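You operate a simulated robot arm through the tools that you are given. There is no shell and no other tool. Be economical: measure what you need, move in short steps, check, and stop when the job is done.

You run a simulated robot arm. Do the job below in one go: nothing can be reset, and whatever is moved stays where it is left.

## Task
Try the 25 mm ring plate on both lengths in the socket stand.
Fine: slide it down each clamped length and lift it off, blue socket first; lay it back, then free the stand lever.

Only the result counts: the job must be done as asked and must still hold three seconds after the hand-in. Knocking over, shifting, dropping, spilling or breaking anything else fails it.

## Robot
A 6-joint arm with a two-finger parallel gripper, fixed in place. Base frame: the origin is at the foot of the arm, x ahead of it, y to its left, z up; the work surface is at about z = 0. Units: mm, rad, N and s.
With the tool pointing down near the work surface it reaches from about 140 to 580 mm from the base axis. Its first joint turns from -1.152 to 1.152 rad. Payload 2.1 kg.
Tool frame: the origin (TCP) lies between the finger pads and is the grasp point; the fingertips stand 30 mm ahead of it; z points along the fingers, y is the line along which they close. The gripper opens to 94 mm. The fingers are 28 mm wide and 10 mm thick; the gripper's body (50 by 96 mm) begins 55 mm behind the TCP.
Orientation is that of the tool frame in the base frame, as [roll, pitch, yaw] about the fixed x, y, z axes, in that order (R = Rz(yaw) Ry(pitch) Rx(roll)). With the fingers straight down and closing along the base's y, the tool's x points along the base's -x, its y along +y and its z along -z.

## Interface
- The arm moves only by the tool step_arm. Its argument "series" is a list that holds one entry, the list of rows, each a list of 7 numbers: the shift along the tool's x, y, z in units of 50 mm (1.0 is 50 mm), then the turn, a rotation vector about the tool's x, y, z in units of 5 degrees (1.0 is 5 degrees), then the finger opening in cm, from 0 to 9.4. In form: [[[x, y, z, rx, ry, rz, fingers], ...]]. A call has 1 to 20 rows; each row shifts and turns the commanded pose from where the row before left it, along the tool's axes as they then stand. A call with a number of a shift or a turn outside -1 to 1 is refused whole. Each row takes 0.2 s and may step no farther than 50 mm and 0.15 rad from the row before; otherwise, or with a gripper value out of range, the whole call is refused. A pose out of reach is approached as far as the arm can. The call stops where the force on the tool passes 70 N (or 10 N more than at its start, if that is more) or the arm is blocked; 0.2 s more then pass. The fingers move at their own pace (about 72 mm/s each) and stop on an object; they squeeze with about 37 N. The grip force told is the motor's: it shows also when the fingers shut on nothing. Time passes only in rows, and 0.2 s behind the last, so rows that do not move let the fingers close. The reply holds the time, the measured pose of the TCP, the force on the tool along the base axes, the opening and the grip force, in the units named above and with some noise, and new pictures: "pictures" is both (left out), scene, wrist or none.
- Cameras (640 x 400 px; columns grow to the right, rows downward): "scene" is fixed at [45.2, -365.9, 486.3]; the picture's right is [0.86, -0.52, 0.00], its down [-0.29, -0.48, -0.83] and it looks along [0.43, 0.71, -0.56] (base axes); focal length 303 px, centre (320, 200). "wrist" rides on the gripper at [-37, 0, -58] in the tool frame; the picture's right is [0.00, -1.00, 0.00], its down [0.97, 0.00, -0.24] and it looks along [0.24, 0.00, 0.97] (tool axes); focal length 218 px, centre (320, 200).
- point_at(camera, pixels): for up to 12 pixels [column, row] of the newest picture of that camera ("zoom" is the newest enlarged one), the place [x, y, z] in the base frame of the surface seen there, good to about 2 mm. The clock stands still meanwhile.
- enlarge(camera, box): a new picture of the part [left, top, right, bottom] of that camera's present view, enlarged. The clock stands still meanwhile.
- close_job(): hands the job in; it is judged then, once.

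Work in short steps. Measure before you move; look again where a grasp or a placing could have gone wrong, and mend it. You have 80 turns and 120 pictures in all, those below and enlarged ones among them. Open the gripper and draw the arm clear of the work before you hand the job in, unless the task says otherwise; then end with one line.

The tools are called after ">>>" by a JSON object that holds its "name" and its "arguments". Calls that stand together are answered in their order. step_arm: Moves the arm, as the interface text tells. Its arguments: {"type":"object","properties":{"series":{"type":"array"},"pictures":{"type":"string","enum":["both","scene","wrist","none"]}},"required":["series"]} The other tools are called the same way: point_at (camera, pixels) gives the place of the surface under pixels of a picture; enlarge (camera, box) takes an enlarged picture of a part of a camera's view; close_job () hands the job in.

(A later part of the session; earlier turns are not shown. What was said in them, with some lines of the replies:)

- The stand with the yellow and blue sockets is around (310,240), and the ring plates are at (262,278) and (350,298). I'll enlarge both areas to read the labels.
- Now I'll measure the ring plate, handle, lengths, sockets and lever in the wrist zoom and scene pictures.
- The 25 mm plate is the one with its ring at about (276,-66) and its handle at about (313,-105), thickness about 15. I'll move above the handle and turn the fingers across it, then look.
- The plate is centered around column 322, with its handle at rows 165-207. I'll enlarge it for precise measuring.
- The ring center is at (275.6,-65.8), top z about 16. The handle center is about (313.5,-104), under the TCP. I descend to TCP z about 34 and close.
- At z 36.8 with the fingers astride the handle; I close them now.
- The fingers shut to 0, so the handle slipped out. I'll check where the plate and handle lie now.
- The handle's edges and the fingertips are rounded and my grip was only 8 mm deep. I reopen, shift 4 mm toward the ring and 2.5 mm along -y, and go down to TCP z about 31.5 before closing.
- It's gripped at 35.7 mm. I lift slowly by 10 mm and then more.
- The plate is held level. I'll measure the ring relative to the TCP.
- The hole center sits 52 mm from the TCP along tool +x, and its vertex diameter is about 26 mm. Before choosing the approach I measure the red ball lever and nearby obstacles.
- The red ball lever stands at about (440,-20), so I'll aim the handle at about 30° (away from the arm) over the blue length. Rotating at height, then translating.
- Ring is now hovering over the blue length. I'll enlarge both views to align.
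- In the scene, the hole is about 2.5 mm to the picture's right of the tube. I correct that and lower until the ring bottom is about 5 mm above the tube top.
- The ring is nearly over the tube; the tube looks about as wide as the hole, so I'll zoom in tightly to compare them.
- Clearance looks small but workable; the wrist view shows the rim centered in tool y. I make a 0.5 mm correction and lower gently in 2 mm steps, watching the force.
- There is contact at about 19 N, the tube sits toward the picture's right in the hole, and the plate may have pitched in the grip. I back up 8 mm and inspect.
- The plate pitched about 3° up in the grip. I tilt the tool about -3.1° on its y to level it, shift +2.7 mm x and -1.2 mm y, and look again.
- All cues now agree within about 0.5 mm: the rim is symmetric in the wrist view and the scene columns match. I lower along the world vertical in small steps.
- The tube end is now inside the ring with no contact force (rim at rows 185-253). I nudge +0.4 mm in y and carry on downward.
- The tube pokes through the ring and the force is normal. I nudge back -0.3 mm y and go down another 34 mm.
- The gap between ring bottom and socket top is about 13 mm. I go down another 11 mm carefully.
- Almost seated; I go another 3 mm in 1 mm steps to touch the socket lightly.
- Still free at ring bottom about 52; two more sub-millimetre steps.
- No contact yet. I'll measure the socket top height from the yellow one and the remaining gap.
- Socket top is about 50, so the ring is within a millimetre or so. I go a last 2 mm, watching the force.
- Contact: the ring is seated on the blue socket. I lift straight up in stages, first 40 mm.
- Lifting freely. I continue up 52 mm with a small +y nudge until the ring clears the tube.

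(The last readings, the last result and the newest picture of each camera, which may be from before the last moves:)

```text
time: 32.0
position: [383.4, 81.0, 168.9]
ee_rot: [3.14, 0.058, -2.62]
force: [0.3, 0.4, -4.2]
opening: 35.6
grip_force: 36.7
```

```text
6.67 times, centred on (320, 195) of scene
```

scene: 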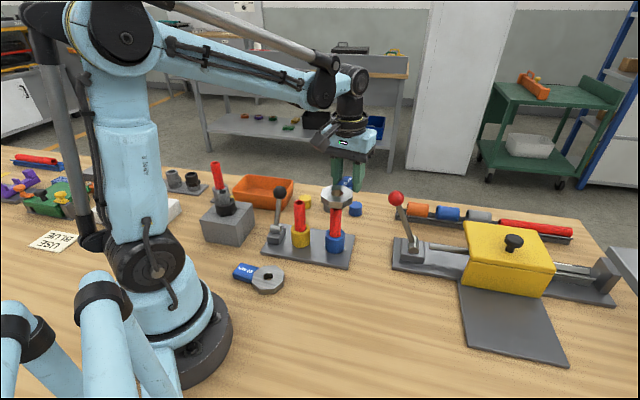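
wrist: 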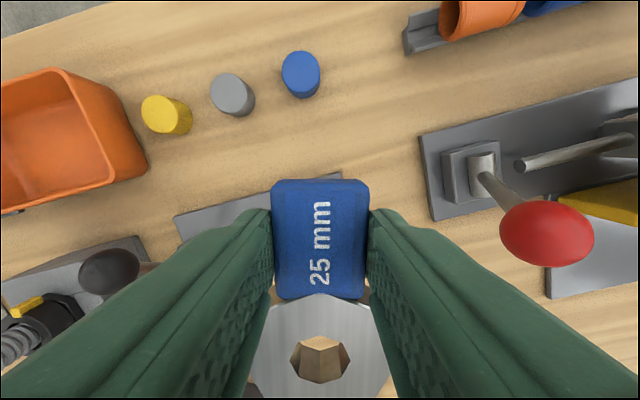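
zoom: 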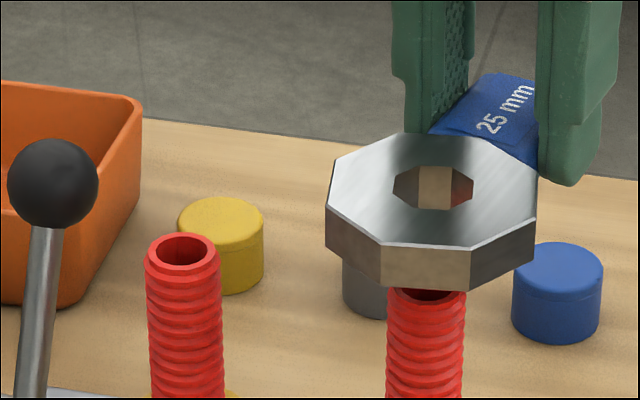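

Ring is off the blue length and clear. I move over the yellow length: un-tilt, yaw so the handle is at about 20° (clear of the lever), shift, then re-tilt by 4.2° to level the plate.

>>> {"name": "step_arm", "arguments": {"series": [[[0, 0, 0, 0, 0.62, 0, 1], [0, 0, 0, 0, 0, 1, 1], [0, 0, 0, 0, 0, 1, 1], [0.229, 0.417, 0, 0, 0, 0, 1], [0.229, 0.417, 0, 0, 0, 0, 1], [0.229, 0.417, 0, 0, 0, 0, 1], [0, 0, 0, 0, -0.84, 0, 1], [0, 0, 0, 0, 0, 0, 1]]], "pictures": "scene"}}

>>> {"name": "enlarge", "arguments": {"camera": "scene", "box": [268, 165, 348, 225]}}

>>> {"name": "enlarge", "arguments": {"camera": "wrist", "box": [270, 305, 370, 395]}}

```text
time: 33.8
position: [327.1, 126.7, 170.3]
ee_rot: [3.141, 0.073, -2.794]
force: [0.7, 0.2, -4.4]
opening: 35.5
grip_force: 37.1
```

scene: 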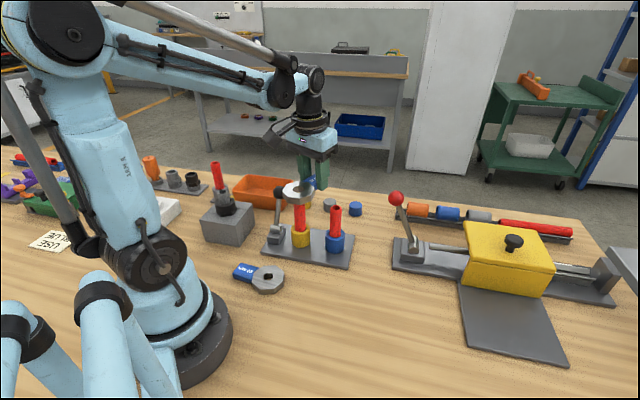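

```text
6.67 times, centred on (308, 195) of scene
```

zoom: 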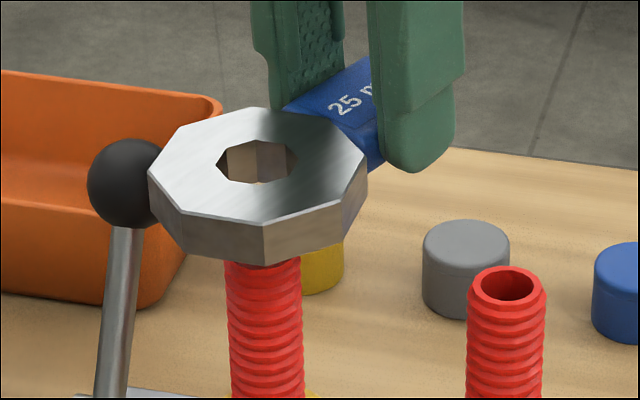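

```text
4.44 times, centred on (320, 350) of wrist
```

zoom: 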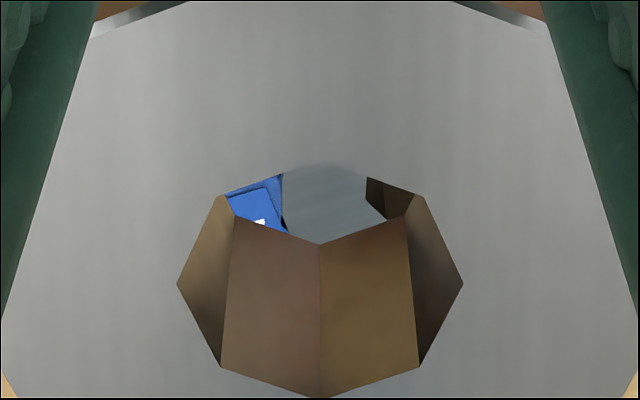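

The ring is over the yellow length within about 1 mm by projection. I apply a small correction and lower 13 mm for a close check.

>>> {"name": "step_arm", "arguments": {"series": [[[-0.004, 0.004, 0.08, 0, 0, 0, 1], [0.006, 0, 0.08, 0, 0, 0, 1], [0.007, 0, 0.1, 0, 0, 0, 1], [0, 0, 0, 0, 0, 0, 1]]], "pictures": "none"}}

>>> {"name": "enlarge", "arguments": {"camera": "scene", "box": [284, 185, 316, 225]}}

>>> {"name": "enlarge", "arguments": {"camera": "wrist", "box": [270, 305, 370, 395]}}

```text
time: 34.8
position: [328.8, 128.5, 157.2]
ee_rot: [-3.14, 0.074, -2.795]
force: [0.3, 0.2, -3.7]
opening: 35.6
grip_force: 37.0
```

```text
10.00 times, centred on (300, 205) of scene
```

zoom: 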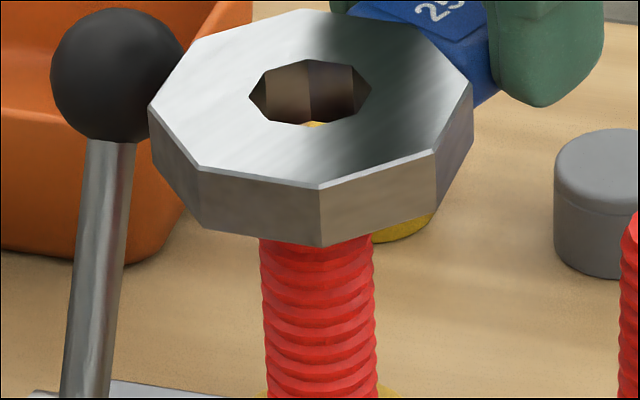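

```text
4.44 times, centred on (320, 350) of wrist
```

zoom: 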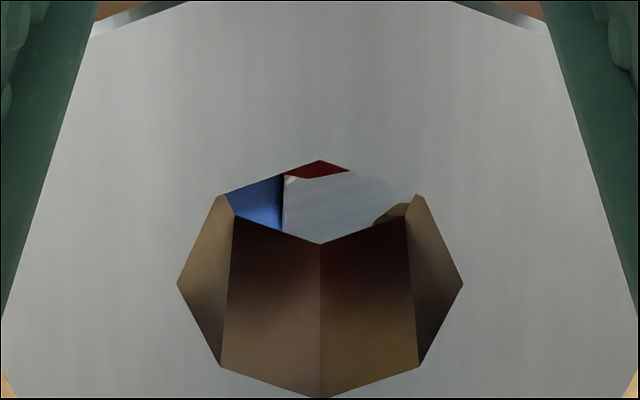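

Both views agree within about 0.5 mm. I shift -0.3 mm x and lower 10 mm gently.

>>> {"name": "step_arm", "arguments": {"series": [[[-0.003, 0, 0.04, 0, 0, 0, 1], [0.003, 0, 0.04, 0, 0, 0, 1], [0.003, 0, 0.04, 0, 0, 0, 1], [0.003, 0, 0.04, 0, 0, 0, 1], [0.003, 0, 0.04, 0, 0, 0, 1]]], "pictures": "none"}}

>>> {"name": "enlarge", "arguments": {"camera": "wrist", "box": [270, 305, 370, 395]}}

```text
time: 36.0
position: [328.6, 128.4, 145.8]
ee_rot: [3.142, 0.075, -2.796]
force: [1.7, 2.6, 20.0]
opening: 35.7
grip_force: 37.3
```

```text
4.44 times, centred on (320, 350) of wrist
```

zoom: 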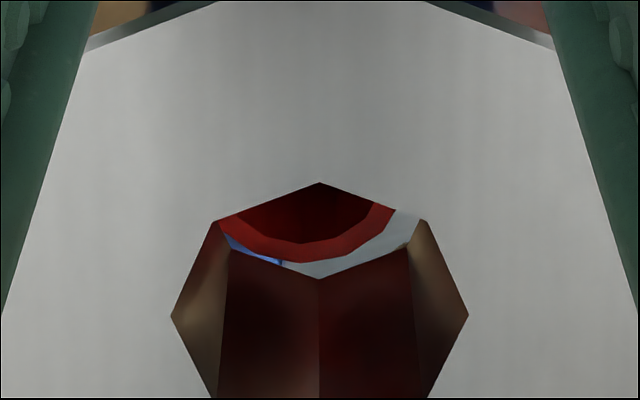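

The ring caught the rim: the tube sits about 1.3 mm toward +y in the hole, and the plate pitched 3.9° more. I back up 10 mm, re-level and correct.

>>> {"name": "step_arm", "arguments": {"series": [[[-0.007, 0, -0.1, 0, 0, 0, 1], [-0.007, 0, -0.1, 0, 0, 0, 1], [0, 0, 0, 0, -0.78, 0, 1], [0.028, 0.026, 0, 0, 0, 0, 1], [0, 0, 0, 0, 0, 0, 1]]], "pictures": "none"}}

>>> {"name": "enlarge", "arguments": {"camera": "scene", "box": [284, 185, 316, 225]}}

>>> {"name": "enlarge", "arguments": {"camera": "wrist", "box": [270, 305, 370, 395]}}

```text
time: 37.2
position: [327.5, 128.9, 155.8]
ee_rot: [-3.141, 0.143, -2.793]
force: [0.4, 0.2, -2.4]
opening: 35.3
grip_force: 37.3
```

```text
10.00 times, centred on (300, 205) of scene
```

zoom: 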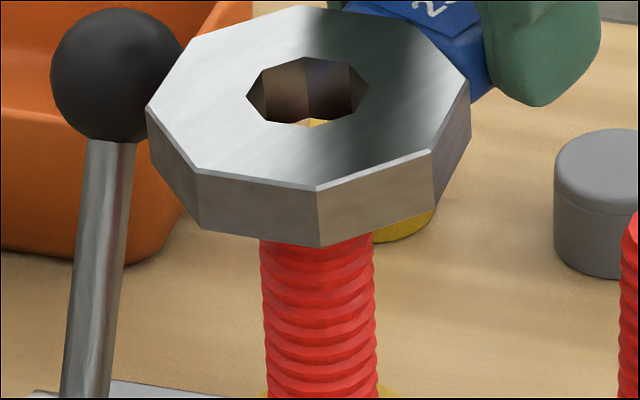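

```text
4.44 times, centred on (320, 350) of wrist
```

zoom: 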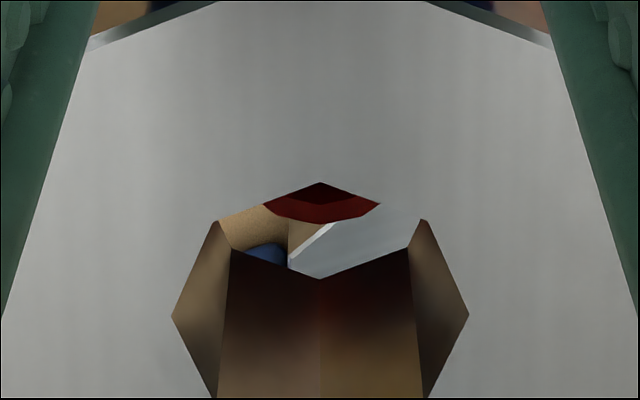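

Wrist view shows the rim centered (263-380). I add +0.4 mm x and lower 8 mm, world-vertical (tilt 8°: x = 0.142·z), then check.

>>> {"name": "step_arm", "arguments": {"series": [[[0.014, 0, 0.04, 0, 0, 0, 1], [0.006, 0, 0.04, 0, 0, 0, 1], [0.006, 0, 0.04, 0, 0, 0, 1], [0.004, 0, 0.03, 0, 0, 0, 1]]], "pictures": "none"}}

>>> {"name": "enlarge", "arguments": {"camera": "wrist", "box": [270, 305, 370, 395]}}

```text
time: 38.2
position: [326.4, 128.5, 147.5]
ee_rot: [-3.141, 0.144, -2.795]
force: [-0.1, 0.0, -3.8]
opening: 35.4
grip_force: 37.0
```

```text
4.44 times, centred on (320, 350) of wrist
```

zoom: 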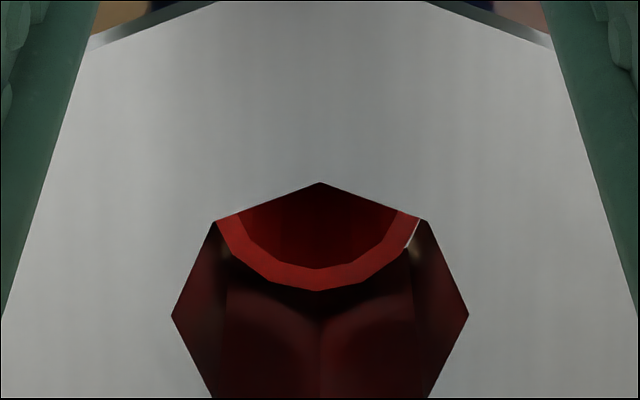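

Entered with no force; the rim is inside and well centered. I continue down 18 mm.

>>> {"name": "step_arm", "arguments": {"series": [[[0.006, 0.003, 0.04, 0, 0, 0, 1], [0.008, 0, 0.06, 0, 0, 0, 1], [0.01, 0, 0.08, 0, 0, 0, 1], [0.011, 0, 0.08, 0, 0, 0, 1], [0.014, 0, 0.1, 0, 0, 0, 1]]], "pictures": "none"}}

>>> {"name": "enlarge", "arguments": {"camera": "wrist", "box": [270, 305, 370, 395]}}

>>> {"name": "enlarge", "arguments": {"camera": "scene", "box": [255, 185, 345, 255]}}

```text
time: 39.4
position: [326.0, 130.1, 130.6]
ee_rot: [-3.14, 0.143, -2.794]
force: [-0.3, -0.1, -3.1]
opening: 35.8
grip_force: 37.3
```

```text
4.44 times, centred on (320, 350) of wrist
```

zoom: 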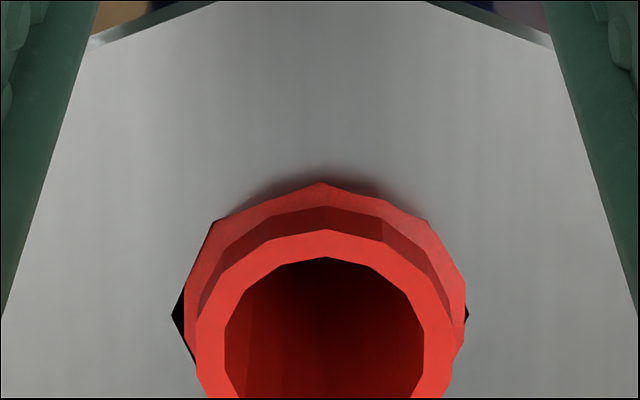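

```text
5.71 times, centred on (300, 220) of scene
```

zoom: 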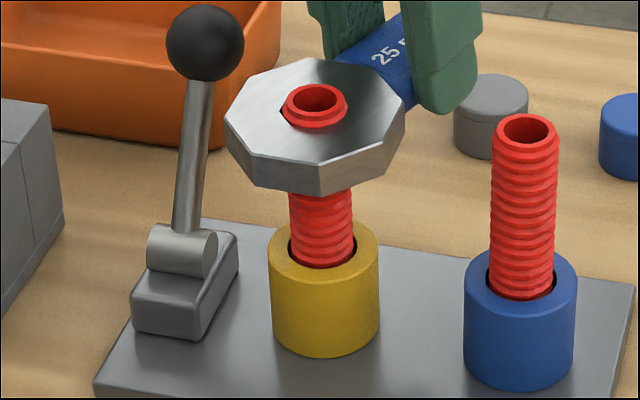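

Tube is through the ring. I go down 36 mm more, with -0.3 mm y.

>>> {"name": "step_arm", "arguments": {"series": [[[0.014, -0.006, 0.1, 0, 0, 0, 1], [0.017, 0, 0.12, 0, 0, 0, 1], [0.017, 0, 0.12, 0, 0, 0, 1], [0.017, 0, 0.12, 0, 0, 0, 1], [0.017, 0, 0.12, 0, 0, 0, 1], [0.017, 0, 0.12, 0, 0, 0, 1]]], "pictures": "scene"}}

>>> {"name": "enlarge", "arguments": {"camera": "scene", "box": [255, 185, 345, 255]}}

>>> {"name": "enlarge", "arguments": {"camera": "wrist", "box": [240, 290, 400, 390]}}

```text
time: 40.8
position: [325.9, 128.3, 95.8]
ee_rot: [-3.14, 0.142, -2.794]
force: [0.2, 1.1, -3.0]
opening: 35.6
grip_force: 37.2
```

scene: 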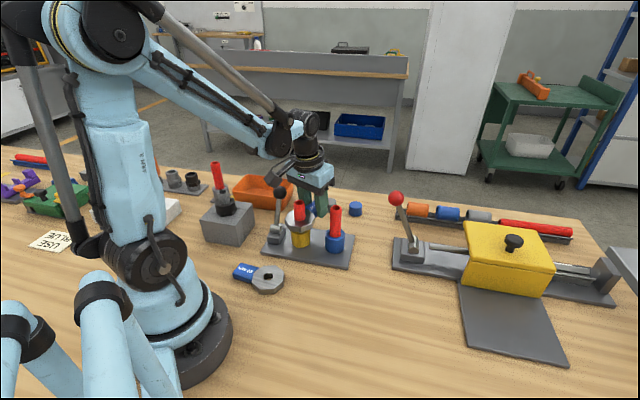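

```text
5.71 times, centred on (300, 220) of scene
```

zoom: 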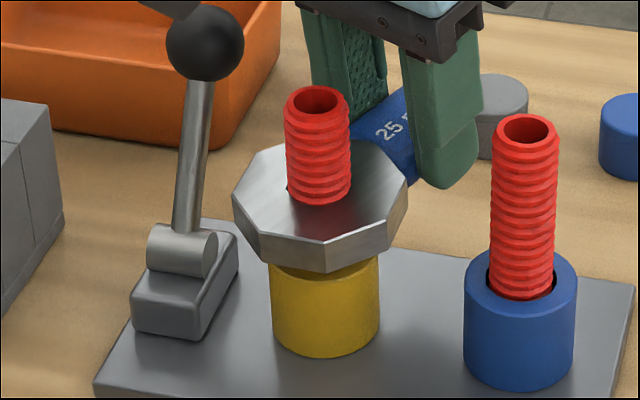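

```text
4.00 times, centred on (320, 340) of wrist
```

zoom: 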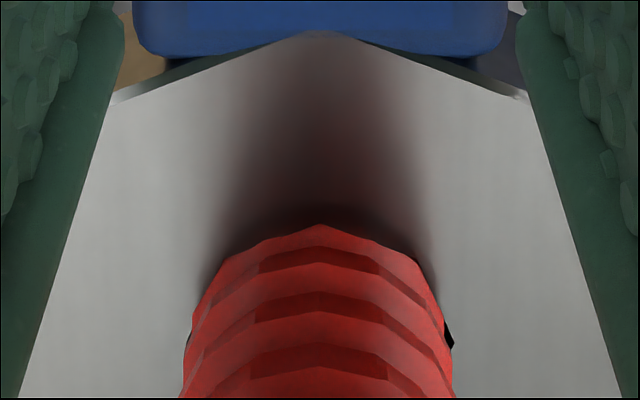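

A dark bracket on the wrist appears just above the black lever ball at about (283,172). I check the clearance before going lower.

>>> {"name": "enlarge", "arguments": {"camera": "scene", "box": [250, 105, 350, 215]}}

>>> {"name": "point_at", "arguments": {"camera": "scene", "pixels": [[280, 172], [275, 178], [270, 182], [286, 165], [292, 160], [278, 187], [280, 192], [275, 192], [285, 178]]}}

```text
3.64 times, centred on (300, 160) of scene
```

zoom: 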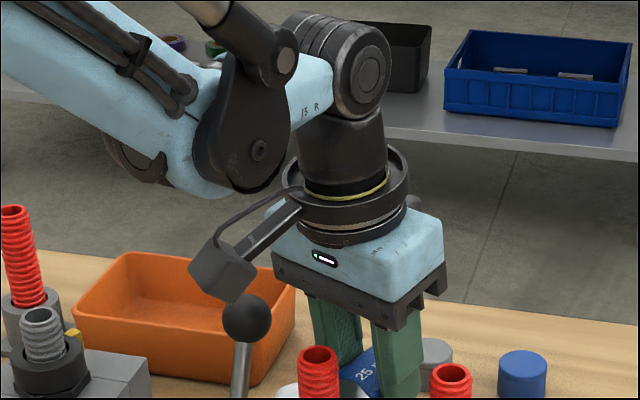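

```text
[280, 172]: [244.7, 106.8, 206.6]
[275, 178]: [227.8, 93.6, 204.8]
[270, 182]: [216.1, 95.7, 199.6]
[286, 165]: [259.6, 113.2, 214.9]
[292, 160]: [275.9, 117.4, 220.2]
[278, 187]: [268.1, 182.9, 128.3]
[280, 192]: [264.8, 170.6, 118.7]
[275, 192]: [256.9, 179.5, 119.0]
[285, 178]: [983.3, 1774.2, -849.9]
```

The bracket is at z about 200, well above the ball. I continue 11 mm, then 4 mm in fine steps.

>>> {"name": "step_arm", "arguments": {"series": [[[0.011, 0.004, 0.08, 0, 0, 0, 1], [0.011, 0, 0.08, 0, 0, 0, 1], [0.008, 0, 0.06, 0, 0, 0, 1], [0.003, 0, 0.02, 0, 0, 0, 1], [0.003, 0, 0.02, 0, 0, 0, 1]]], "pictures": "none"}}

>>> {"name": "step_arm", "arguments": {"series": [[[0.003, 0, 0.02, 0, 0, 0, 1], [0.003, 0, 0.02, 0, 0, 0, 1], [0, 0, 0, 0, 0, 0, 1]]], "pictures": "none"}}

```text
time: 42.0
position: [326.1, 129.5, 82.5]
ee_rot: [3.14, 0.143, -2.794]
force: [0.7, -0.4, -3.6]
opening: 35.4
grip_force: 36.9
```

```text
time: 42.8
position: [327.3, 128.7, 80.2]
ee_rot: [-3.14, 0.144, -2.794]
force: [1.3, 2.2, 13.8]
opening: 35.2
grip_force: 37.5
```

Contact (about 17 N): the ring is seated on the yellow socket. I lift straight up in two stages.

>>> {"name": "step_arm", "arguments": {"series": [[[-0.006, 0, -0.04, 0, 0, 0, 1], [-0.014, 0, -0.1, 0, 0, 0, 1], [-0.022, 0, -0.16, 0, 0, 0, 1], [-0.022, 0, -0.16, 0, 0, 0, 1], [-0.022, 0, -0.16, 0, 0, 0, 1], [-0.022, 0, -0.16, 0, 0, 0, 1]]], "pictures": "none"}}

>>> {"name": "enlarge", "arguments": {"camera": "wrist", "box": [240, 290, 400, 390]}}

```text
time: 44.2
position: [324.5, 129.8, 119.1]
ee_rot: [3.141, 0.143, -2.794]
force: [0.7, 0.2, -4.1]
opening: 35.8
grip_force: 36.4
```

```text
4.00 times, centred on (320, 340) of wrist
```

zoom: 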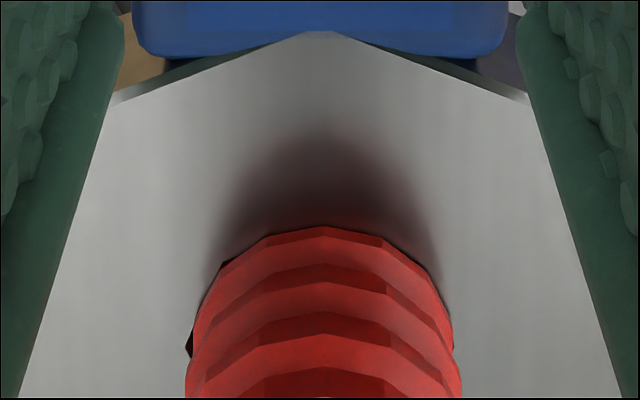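

Sliding freely. I lift 62 mm more, clear of the tube.

>>> {"name": "step_arm", "arguments": {"series": [[[-0.022, 0, -0.16, 0, 0, 0, 1], [-0.022, 0, -0.16, 0, 0, 0, 1], [-0.022, 0, -0.16, 0, 0, 0, 1], [-0.022, 0, -0.16, 0, 0, 0, 1], [-0.042, 0, -0.3, 0, 0, 0, 1], [-0.042, 0, -0.3, 0, 0, 0, 1], [0, 0, 0, 0, 0, 0, 1]]]}}

```text
time: 45.8
position: [325.8, 128.7, 180.9]
ee_rot: [3.141, 0.144, -2.796]
force: [-0.4, -0.7, -3.4]
opening: 35.4
grip_force: 37.1
```

scene: 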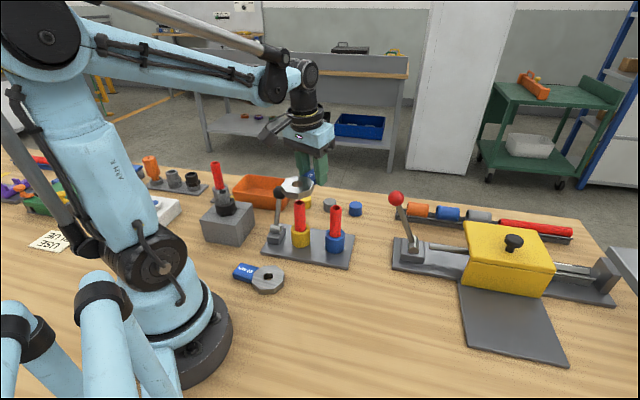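
wrist: 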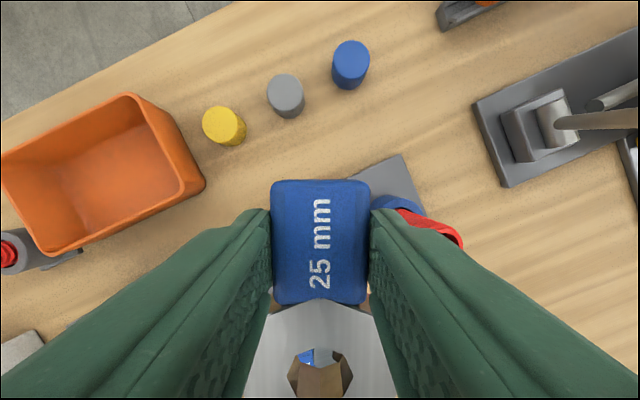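

Both lengths are tried; now I return the plate: un-tilt, translate, and yaw back so the handle points along -46°.

>>> {"name": "step_arm", "arguments": {"series": [[[0, 0, 0, 0, 0.81, 0, 1], [0, 0, 0, 0, 0.81, 0, 1], [0.315, -0.698, 0, 0, 0, 0, 1], [0.315, -0.698, 0, 0, 0, 0, 1], [0.315, -0.698, 0, 0, 0, 0, 1], [0.315, -0.698, 0, 0, 0, 0, 1], [0.315, -0.698, 0, 0, 0, 0, 1], [0.315, -0.698, 0, 0, 0, 0, 1], [0, 0, 0, 0, 0, 0, 1]]], "pictures": "none"}}

>>> {"name": "step_arm", "arguments": {"series": [[[0, 0, 0, 0, 0, 0.943, 1], [0, 0, 0, 0, 0, 0.943, 1], [0, 0, 0, 0, 0, 0.943, 1], [0, 0, 0, 0, 0, 0.943, 1], [0, 0, 0, 0, 0, 0.943, 1], [0, 0, 0, 0, 0, 0.943, 1], [0, 0, 0, 0, 0, 0.943, 1], [0, 0, 0, 0, 0, 0.943, 1], [0, 0, 0, 0, 0, 0.943, 1], [0, 0, 0, 0, 0, 0.943, 1], [0, 0, 0, 0, 0, 0.943, 1], [0, 0, 0, 0, 0, 0.943, 1], [0, 0, 0, 0, 0, 0.943, 1], [0, 0, 0, 0, 0, 0.943, 1], [0, 0, 0, 0, -0.85, 0, 1], [0, 0, 0, 0, -0.85, 0, 1], [0, 0, 0, 0, 0, 0, 1]]]}}

```text
time: 47.8
position: [307.6, -96.8, 183.7]
ee_rot: [-3.14, 0.002, -2.791]
force: [0.4, -0.9, -3.6]
opening: 35.7
grip_force: 36.9
```

```text
time: 51.4
position: [309.8, -100.6, 183.3]
ee_rot: [3.141, 0.151, 2.337]
force: [-0.9, 0.3, -3.3]
opening: 35.5
grip_force: 37.3
```

scene: 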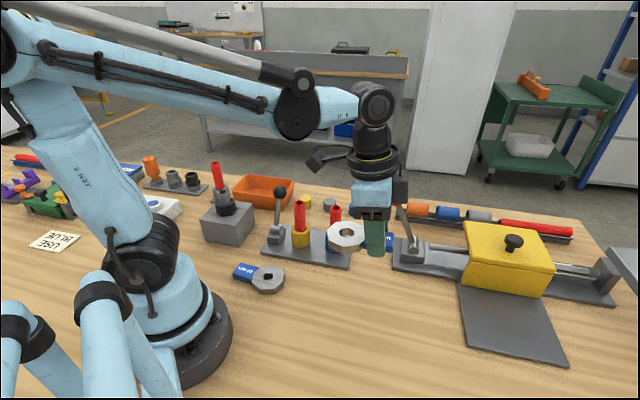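
wrist: 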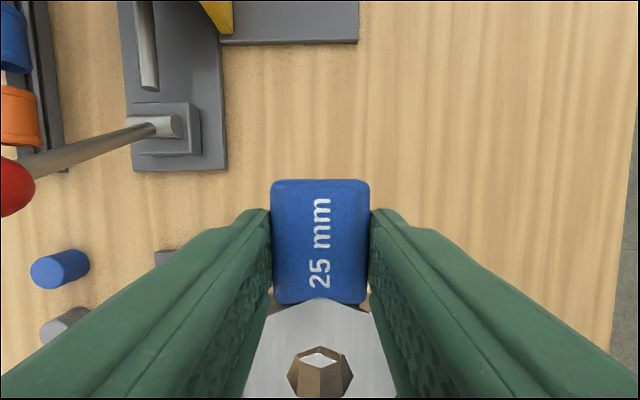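

Level and over its original spot. I lower 140 mm.

>>> {"name": "step_arm", "arguments": {"series": [[[0.059, 0, 0.395, 0, 0, 0, 1], [0.059, 0, 0.395, 0, 0, 0, 1], [0.059, 0, 0.395, 0, 0, 0, 1], [0.059, 0, 0.395, 0, 0, 0, 1], [0.059, 0, 0.395, 0, 0, 0, 1], [0.059, 0, 0.395, 0, 0, 0, 1], [0.059, 0, 0.395, 0, 0, 0, 1], [0, 0, 0, 0, 0, 0, 1]]], "pictures": "none"}}

>>> {"name": "enlarge", "arguments": {"camera": "scene", "box": [310, 250, 400, 330]}}

```text
time: 53.2
position: [307.5, -98.3, 44.9]
ee_rot: [3.142, 0.151, 2.34]
force: [0.4, -0.3, -4.2]
opening: 35.9
grip_force: 37.5
```

```text
5.00 times, centred on (355, 290) of scene
```

zoom: 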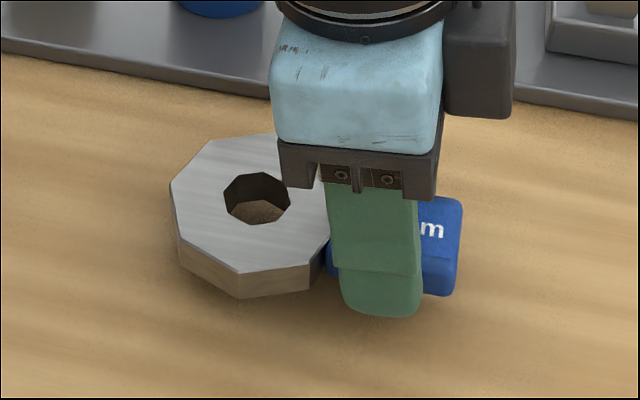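

About 13 mm above the table. I go down 10 mm, then feel for contact in 1 mm steps.

>>> {"name": "step_arm", "arguments": {"series": [[[0.012, 0, 0.08, 0, 0, 0, 1], [0.009, 0, 0.06, 0, 0, 0, 1], [0.006, 0, 0.04, 0, 0, 0, 1], [0.003, 0, 0.02, 0, 0, 0, 1], [0.003, 0, 0.02, 0, 0, 0, 1]]], "pictures": "none"}}

>>> {"name": "step_arm", "arguments": {"series": [[[0.003, 0, 0.02, 0, 0, 0, 1], [0, 0, 0, 0, 0, 0, 1]]], "pictures": "none"}}

>>> {"name": "enlarge", "arguments": {"camera": "scene", "box": [310, 250, 400, 330]}}

```text
time: 54.4
position: [309.7, -101.5, 32.4]
ee_rot: [3.139, 0.15, 2.339]
force: [0.9, -0.9, -4.3]
opening: 35.5
grip_force: 37.2
```

```text
time: 55.1
position: [310.2, -100.6, 33.1]
ee_rot: [-3.141, 0.15, 2.339]
force: [-2.6, -0.6, 19.2]
opening: 35.8
grip_force: 37.1
stopped in row 2: the force on the tool passed its limit (the readings are from after the stop); the commanded pose is now the measured one
```

```text
5.00 times, centred on (355, 290) of scene
```

zoom: 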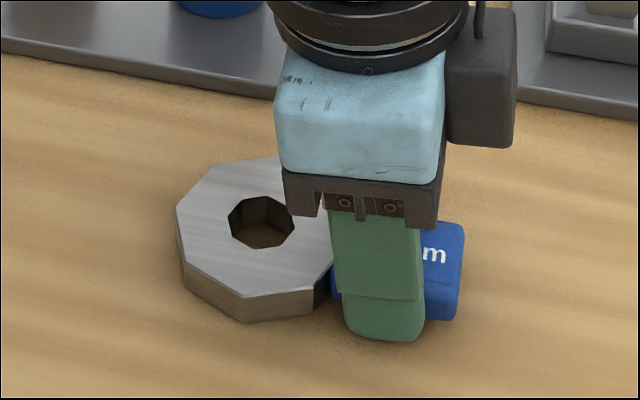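

On the table (force rose). I open the fingers and retreat along the tool axis.

>>> {"name": "step_arm", "arguments": {"series": [[[0, 0, 0, 0, 0, 0, 4.5], [0, 0, 0, 0, 0, 0, 6], [0, 0, 0, 0, 0, 0, 6], [0, 0, 0, 0, 0, 0, 6], [-0.01, 0, -0.2, 0, 0, 0, 6], [-0.03, 0, -0.4, 0, 0, 0, 6], [-0.1, 0, -0.8, 0, 0, 0, 6], [0, 0, -0.8, 0, 0.85, 0, 6], [0, 0, -0.8, 0, 0.85, 0, 6]]]}}

>>> {"name": "enlarge", "arguments": {"camera": "scene", "box": [220, 170, 400, 330]}}

```text
time: 57.1
position: [298.9, -90.8, 180.7]
ee_rot: [-3.139, 0.001, 2.339]
force: [-0.6, -0.5, 0.0]
opening: 59.9
grip_force: 0.3
```

scene: 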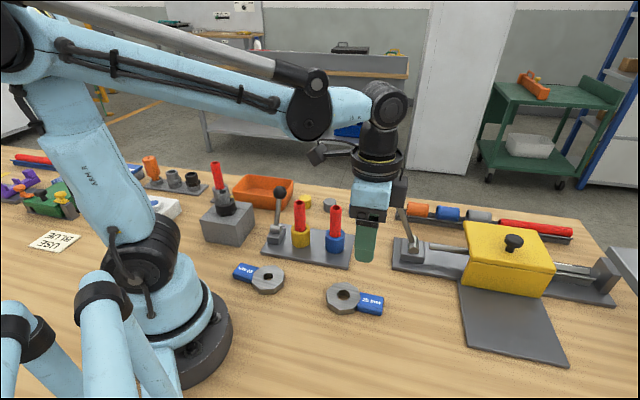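
wrist: 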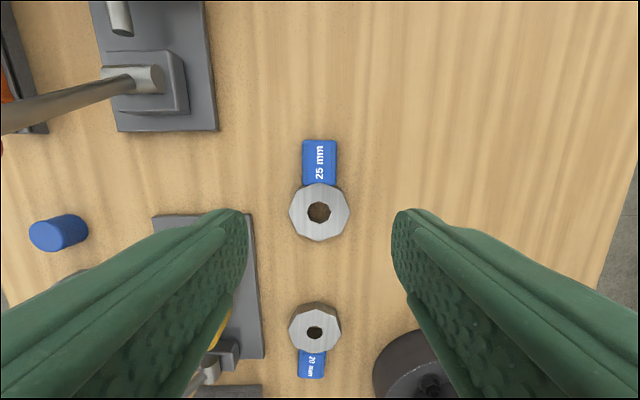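

```text
2.50 times, centred on (310, 250) of scene
```

zoom: 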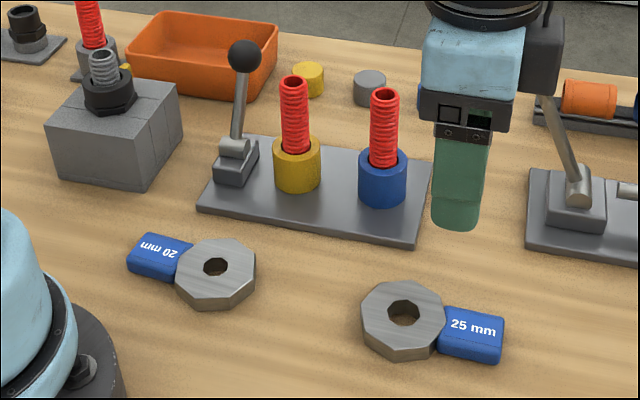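

The plate lies flat within a few mm of its original place. Now I look closely at the stand lever.

>>> {"name": "enlarge", "arguments": {"camera": "scene", "box": [245, 175, 325, 260]}}

>>> {"name": "point_at", "arguments": {"camera": "zoom", "pixels": [[280, 80], [277, 60], [300, 90], [262, 170], [265, 210], [250, 240], [275, 250], [225, 265], [240, 290], [285, 270], [300, 240], [232, 310]]}}

>>> {"name": "enlarge", "arguments": {"camera": "scene", "box": [380, 180, 460, 290]}}

```text
4.71 times, centred on (285, 218) of scene
```

zoom: 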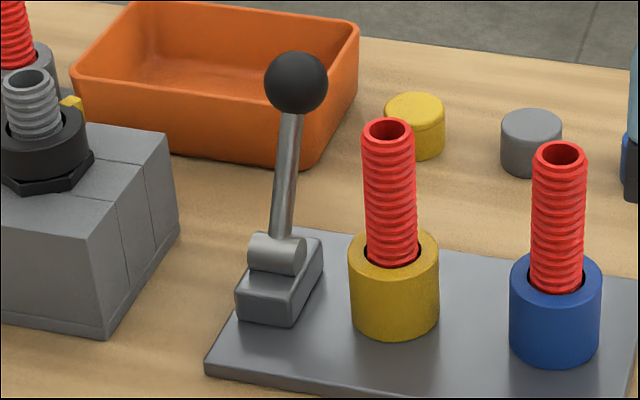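

```text
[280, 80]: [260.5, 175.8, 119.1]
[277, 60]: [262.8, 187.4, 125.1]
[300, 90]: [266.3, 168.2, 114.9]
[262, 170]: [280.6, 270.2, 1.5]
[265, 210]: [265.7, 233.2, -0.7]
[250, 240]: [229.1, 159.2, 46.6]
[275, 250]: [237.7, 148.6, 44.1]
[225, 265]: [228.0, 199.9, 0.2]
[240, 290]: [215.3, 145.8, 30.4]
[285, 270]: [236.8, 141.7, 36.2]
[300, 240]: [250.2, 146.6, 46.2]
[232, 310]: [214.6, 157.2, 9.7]
```

```text
3.64 times, centred on (420, 235) of scene
```

zoom: 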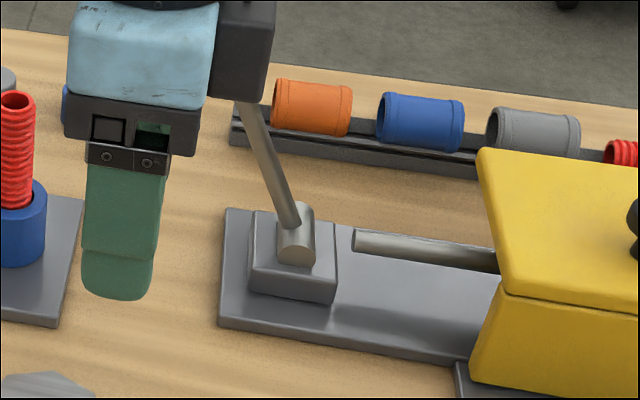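

The lever leans about 30° away from the arm (hub about (240,154,40), ball about (270,184,113)), swinging across the stand. I'll bring closed fingers behind the ball to swing it toward the arm: rotate first, then travel high.

>>> {"name": "step_arm", "arguments": {"series": [[[0, 0, -0.2, 0, 0, -1, 3], [0, 0, -0.2, 0, 0, -1, 0], [0, 0, 0, 0, 0, -1, 0], [0, 0, 0, 0, 0, -1, 0], [0, 0, 0, 0, 0, -1, 0], [0, 0, 0, 0, 0, -1, 0], [0, 0, 0, 0, 0, -1, 0], [0, 0, 0, 0, 0, -1, 0], [0, 0, 0, 0, 0, -1, 0], [0, 0, 0, 0, 0, -1, 0], [0, 0, 0, 0, 0, -1, 0], [0, 0, 0, 0, 0, -1, 0], [0, 0, 0, 0, 0, -1, 0], [0, 0, 0, 0, 0, -1, 0], [0, 0, 0, 0, 0, -1, 0], [0, 0, 0, 0, 0, -1, 0], [0, 0, 0, 0, 0, -1, 0], [0, 0, 0, 0, 0, -1, 0]]], "pictures": "none"}}

>>> {"name": "step_arm", "arguments": {"series": [[[-0.575, 0.624, 0, 0, 0, 0, 0], [-0.575, 0.624, 0, 0, 0, 0, 0], [-0.575, 0.624, 0, 0, 0, 0, 0], [-0.575, 0.624, 0, 0, 0, 0, 0], [-0.575, 0.624, 0, 0, 0, 0, 0], [-0.575, 0.624, 0, 0, 0, 0, 0], [-0.575, 0.624, 0, 0, 0, 0, 0], [0, 0, 0, 0, 0, 0, 0]]]}}

```text
time: 60.9
position: [300.6, -90.9, 200.6]
ee_rot: [-3.141, -0.001, -2.37]
force: [-0.4, -1.0, 0.2]
opening: 0.1
grip_force: 33.0
```

```text
time: 62.7
position: [289.3, 206.8, 198.5]
ee_rot: [-3.139, -0.002, -2.376]
force: [-0.7, -0.4, 0.3]
opening: 0.0
grip_force: 32.7
```

scene: 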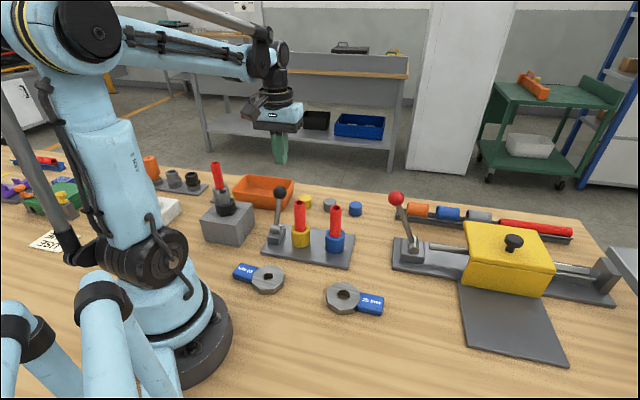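
wrist: 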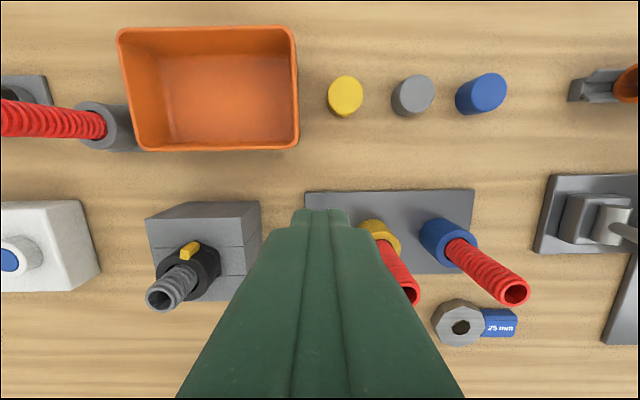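

Fingers are behind the ball at a height of 198. I descend to TCP z about 125 (tips at 95) and check the gap.

>>> {"name": "step_arm", "arguments": {"series": [[[-0.04, 0, 0.5, 0, 0, 0, 0], [0, 0, 0.5, 0, 0, 0, 0], [0, 0, 0.3, 0, 0, 0, 0], [0, 0, 0.16, 0, 0, 0, 0], [0, 0, 0, 0, 0, 0, 0]]], "pictures": "scene"}}

>>> {"name": "enlarge", "arguments": {"camera": "scene", "box": [235, 130, 335, 260]}}

```text
time: 63.9
position: [293.1, 208.0, 125.9]
ee_rot: [-3.141, -0.001, -2.373]
force: [-0.3, 0.3, -0.2]
opening: 0.1
grip_force: 33.0
```

scene: 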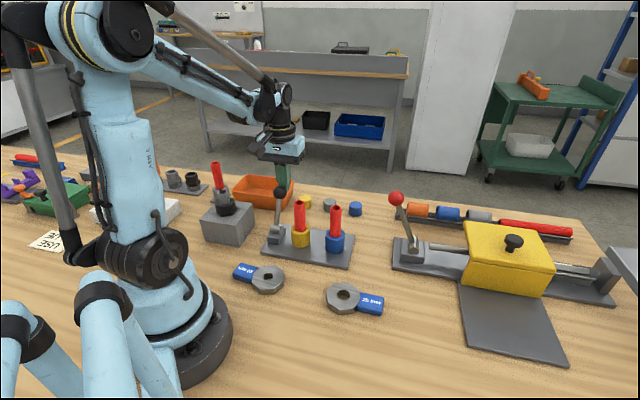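

```text
3.08 times, centred on (285, 195) of scene
```

zoom: 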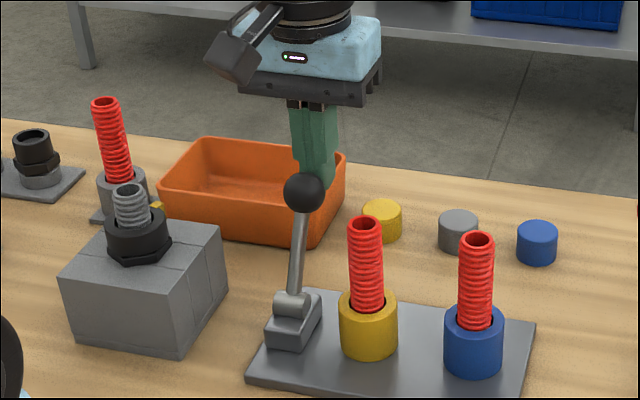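

The fingers line up behind the ball along the swing line. I push gently toward the arm 20 mm while monitoring the force.

>>> {"name": "step_arm", "arguments": {"series": [[[0.08, 0, 0, 0, 0, 0, 0], [0.08, 0, 0, 0, 0, 0, 0], [0.08, 0, 0, 0, 0, 0, 0], [0.08, 0, 0, 0, 0, 0, 0], [0.08, 0, 0, 0, 0, 0, 0]]], "pictures": "none"}}

>>> {"name": "enlarge", "arguments": {"camera": "scene", "box": [235, 130, 335, 260]}}

```text
time: 65.1
position: [281.3, 192.2, 127.9]
ee_rot: [-3.139, -0.001, -2.375]
force: [0.2, 0.8, 0.5]
opening: 0.0
grip_force: 32.6
```

```text
3.08 times, centred on (285, 195) of scene
```

zoom: 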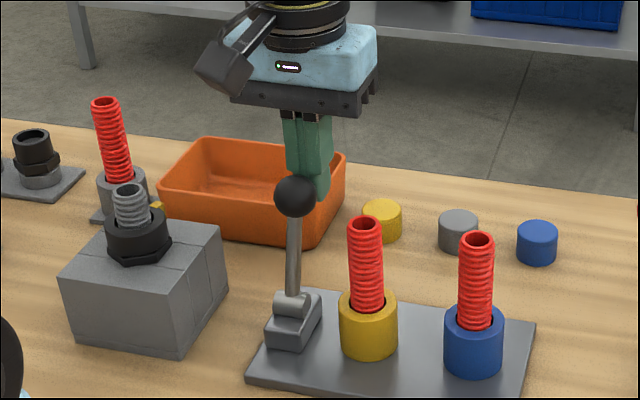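

The lever moves easily. I continue 40 mm, checking the force.

>>> {"name": "step_arm", "arguments": {"series": [[[0.1, 0, 0, 0, 0, 0, 0], [0.1, 0, 0, 0, 0, 0, 0], [0.1, 0, 0, 0, 0, 0, 0], [0.1, 0, 0, 0, 0, 0, 0], [0.1, 0, 0, 0, 0, 0, 0], [0.1, 0, 0, 0, 0, 0, 0], [0.1, 0, 0, 0, 0, 0, 0], [0.1, 0, 0, 0, 0, 0, 0]]], "pictures": "none"}}

>>> {"name": "enlarge", "arguments": {"camera": "scene", "box": [235, 130, 335, 260]}}

```text
time: 66.9
position: [252.4, 165.7, 128.4]
ee_rot: [-3.14, -0.002, -2.374]
force: [0.1, -0.7, -0.2]
opening: 0.0
grip_force: 32.8
```

```text
3.08 times, centred on (285, 195) of scene
```

zoom: 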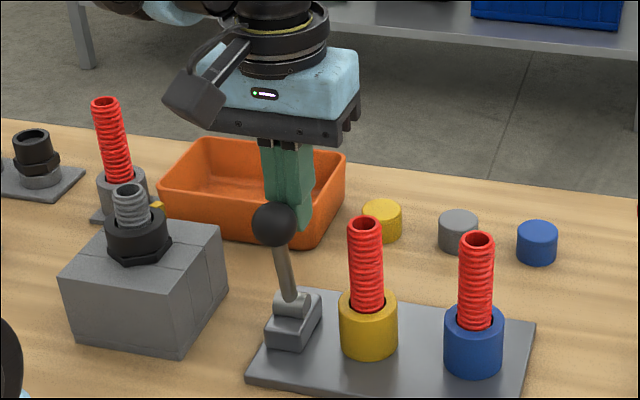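

The lever is near or past vertical, with force near zero. I continue 36 mm.

>>> {"name": "step_arm", "arguments": {"series": [[[0.1, 0, 0.02, 0, 0, 0, 0], [0.1, 0, 0.02, 0, 0, 0, 0], [0.1, 0, 0.02, 0, 0, 0, 0], [0.1, 0, 0.02, 0, 0, 0, 0], [0.08, 0, 0.02, 0, 0, 0, 0], [0.08, 0, 0.02, 0, 0, 0, 0], [0.08, 0, 0, 0, 0, 0, 0], [0.08, 0, 0, 0, 0, 0, 0]]], "pictures": "none"}}

>>> {"name": "enlarge", "arguments": {"camera": "scene", "box": [235, 130, 335, 260]}}

```text
time: 68.9
position: [231.7, 144.9, 123.6]
ee_rot: [-3.138, 0.035, -2.374]
force: [6.7, 7.8, 1.0]
opening: 0.1
grip_force: 32.8
stopped in row 8: the force on the tool passed its limit (the readings are from after the stop); the commanded pose is now the measured one
```

```text
3.08 times, centred on (285, 195) of scene
```

zoom: 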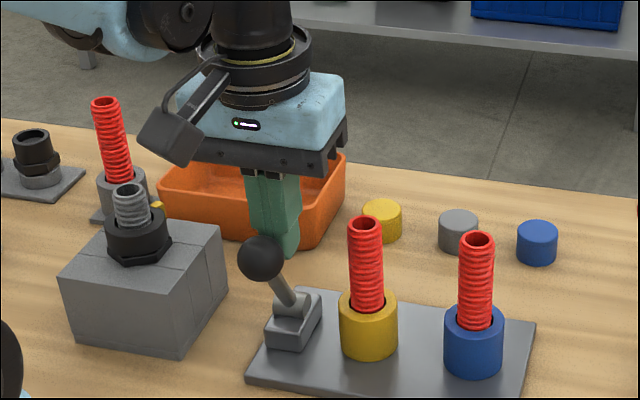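

The lever reached its far stop and the stand hasn't moved. I back off and raise the arm clear.

>>> {"name": "step_arm", "arguments": {"series": [[[-0.2, 0, 0, 0, 0, 0, 0], [-0.3, 0, 0, 0, 0, 0, 0], [0, 0, -0.6, 0, 0, 0, 0], [0, 0, -0.8, 0, 0, 0, 0], [0, 0, -0.8, 0, 0, 0, 2], [-0.7, 0, -0.2, 0, 0, 0, 5], [-0.7, 0, 0, 0, 0, 0, 5], [0, 0, 0, 0, 0, 0, 5]]]}}

>>> {"name": "enlarge", "arguments": {"camera": "scene", "box": [220, 170, 400, 330]}}

```text
time: 70.7
position: [300.2, 209.2, 244.2]
ee_rot: [-3.137, 0.032, -2.373]
force: [-0.5, -0.8, 0.1]
opening: 50.1
grip_force: 0.0
```

scene: 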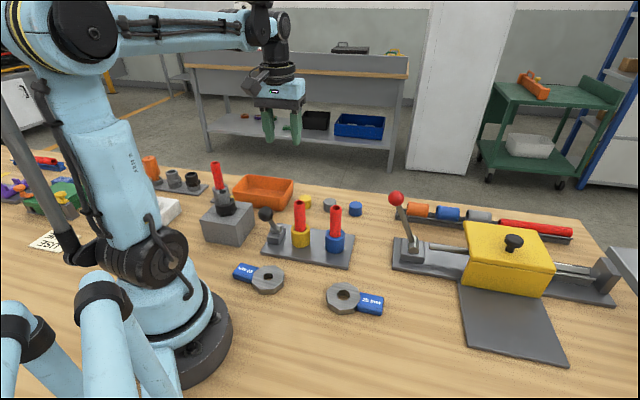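
wrist: 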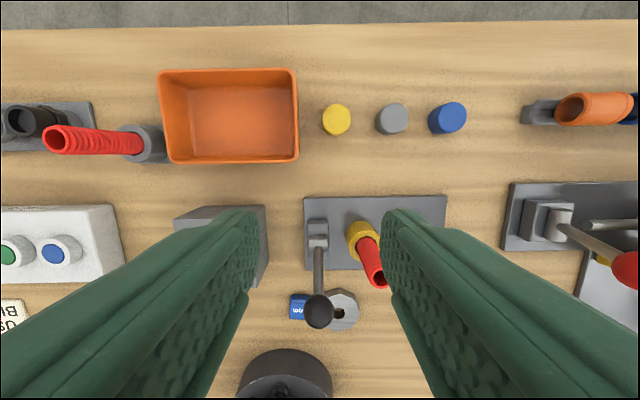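

```text
2.50 times, centred on (310, 250) of scene
```

zoom: 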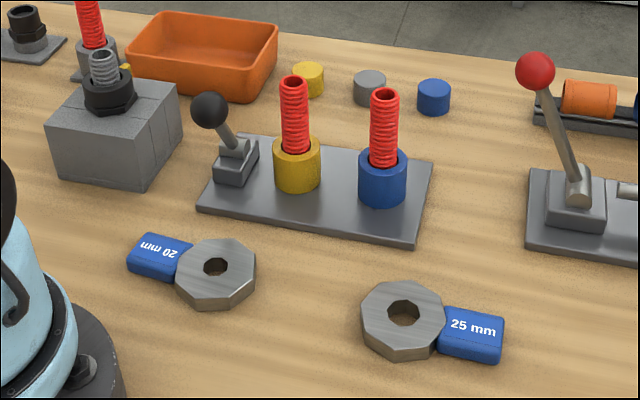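

The lever is over at its released stop, both lengths stand in their sockets, and the 25 mm plate lies flat in its place. The gripper is open and clear, so I hand in.

>>> {"name": "close_job", "arguments": {}}

```text
The job is handed in.
```

I slid the 25 mm ring plate down to the socket on both clamped lengths, blue first and then yellow, and lifted it off each. It is laid back flat within about 5 mm of where it started, and the stand lever is swung over to its far stop, which I took to be the free position.
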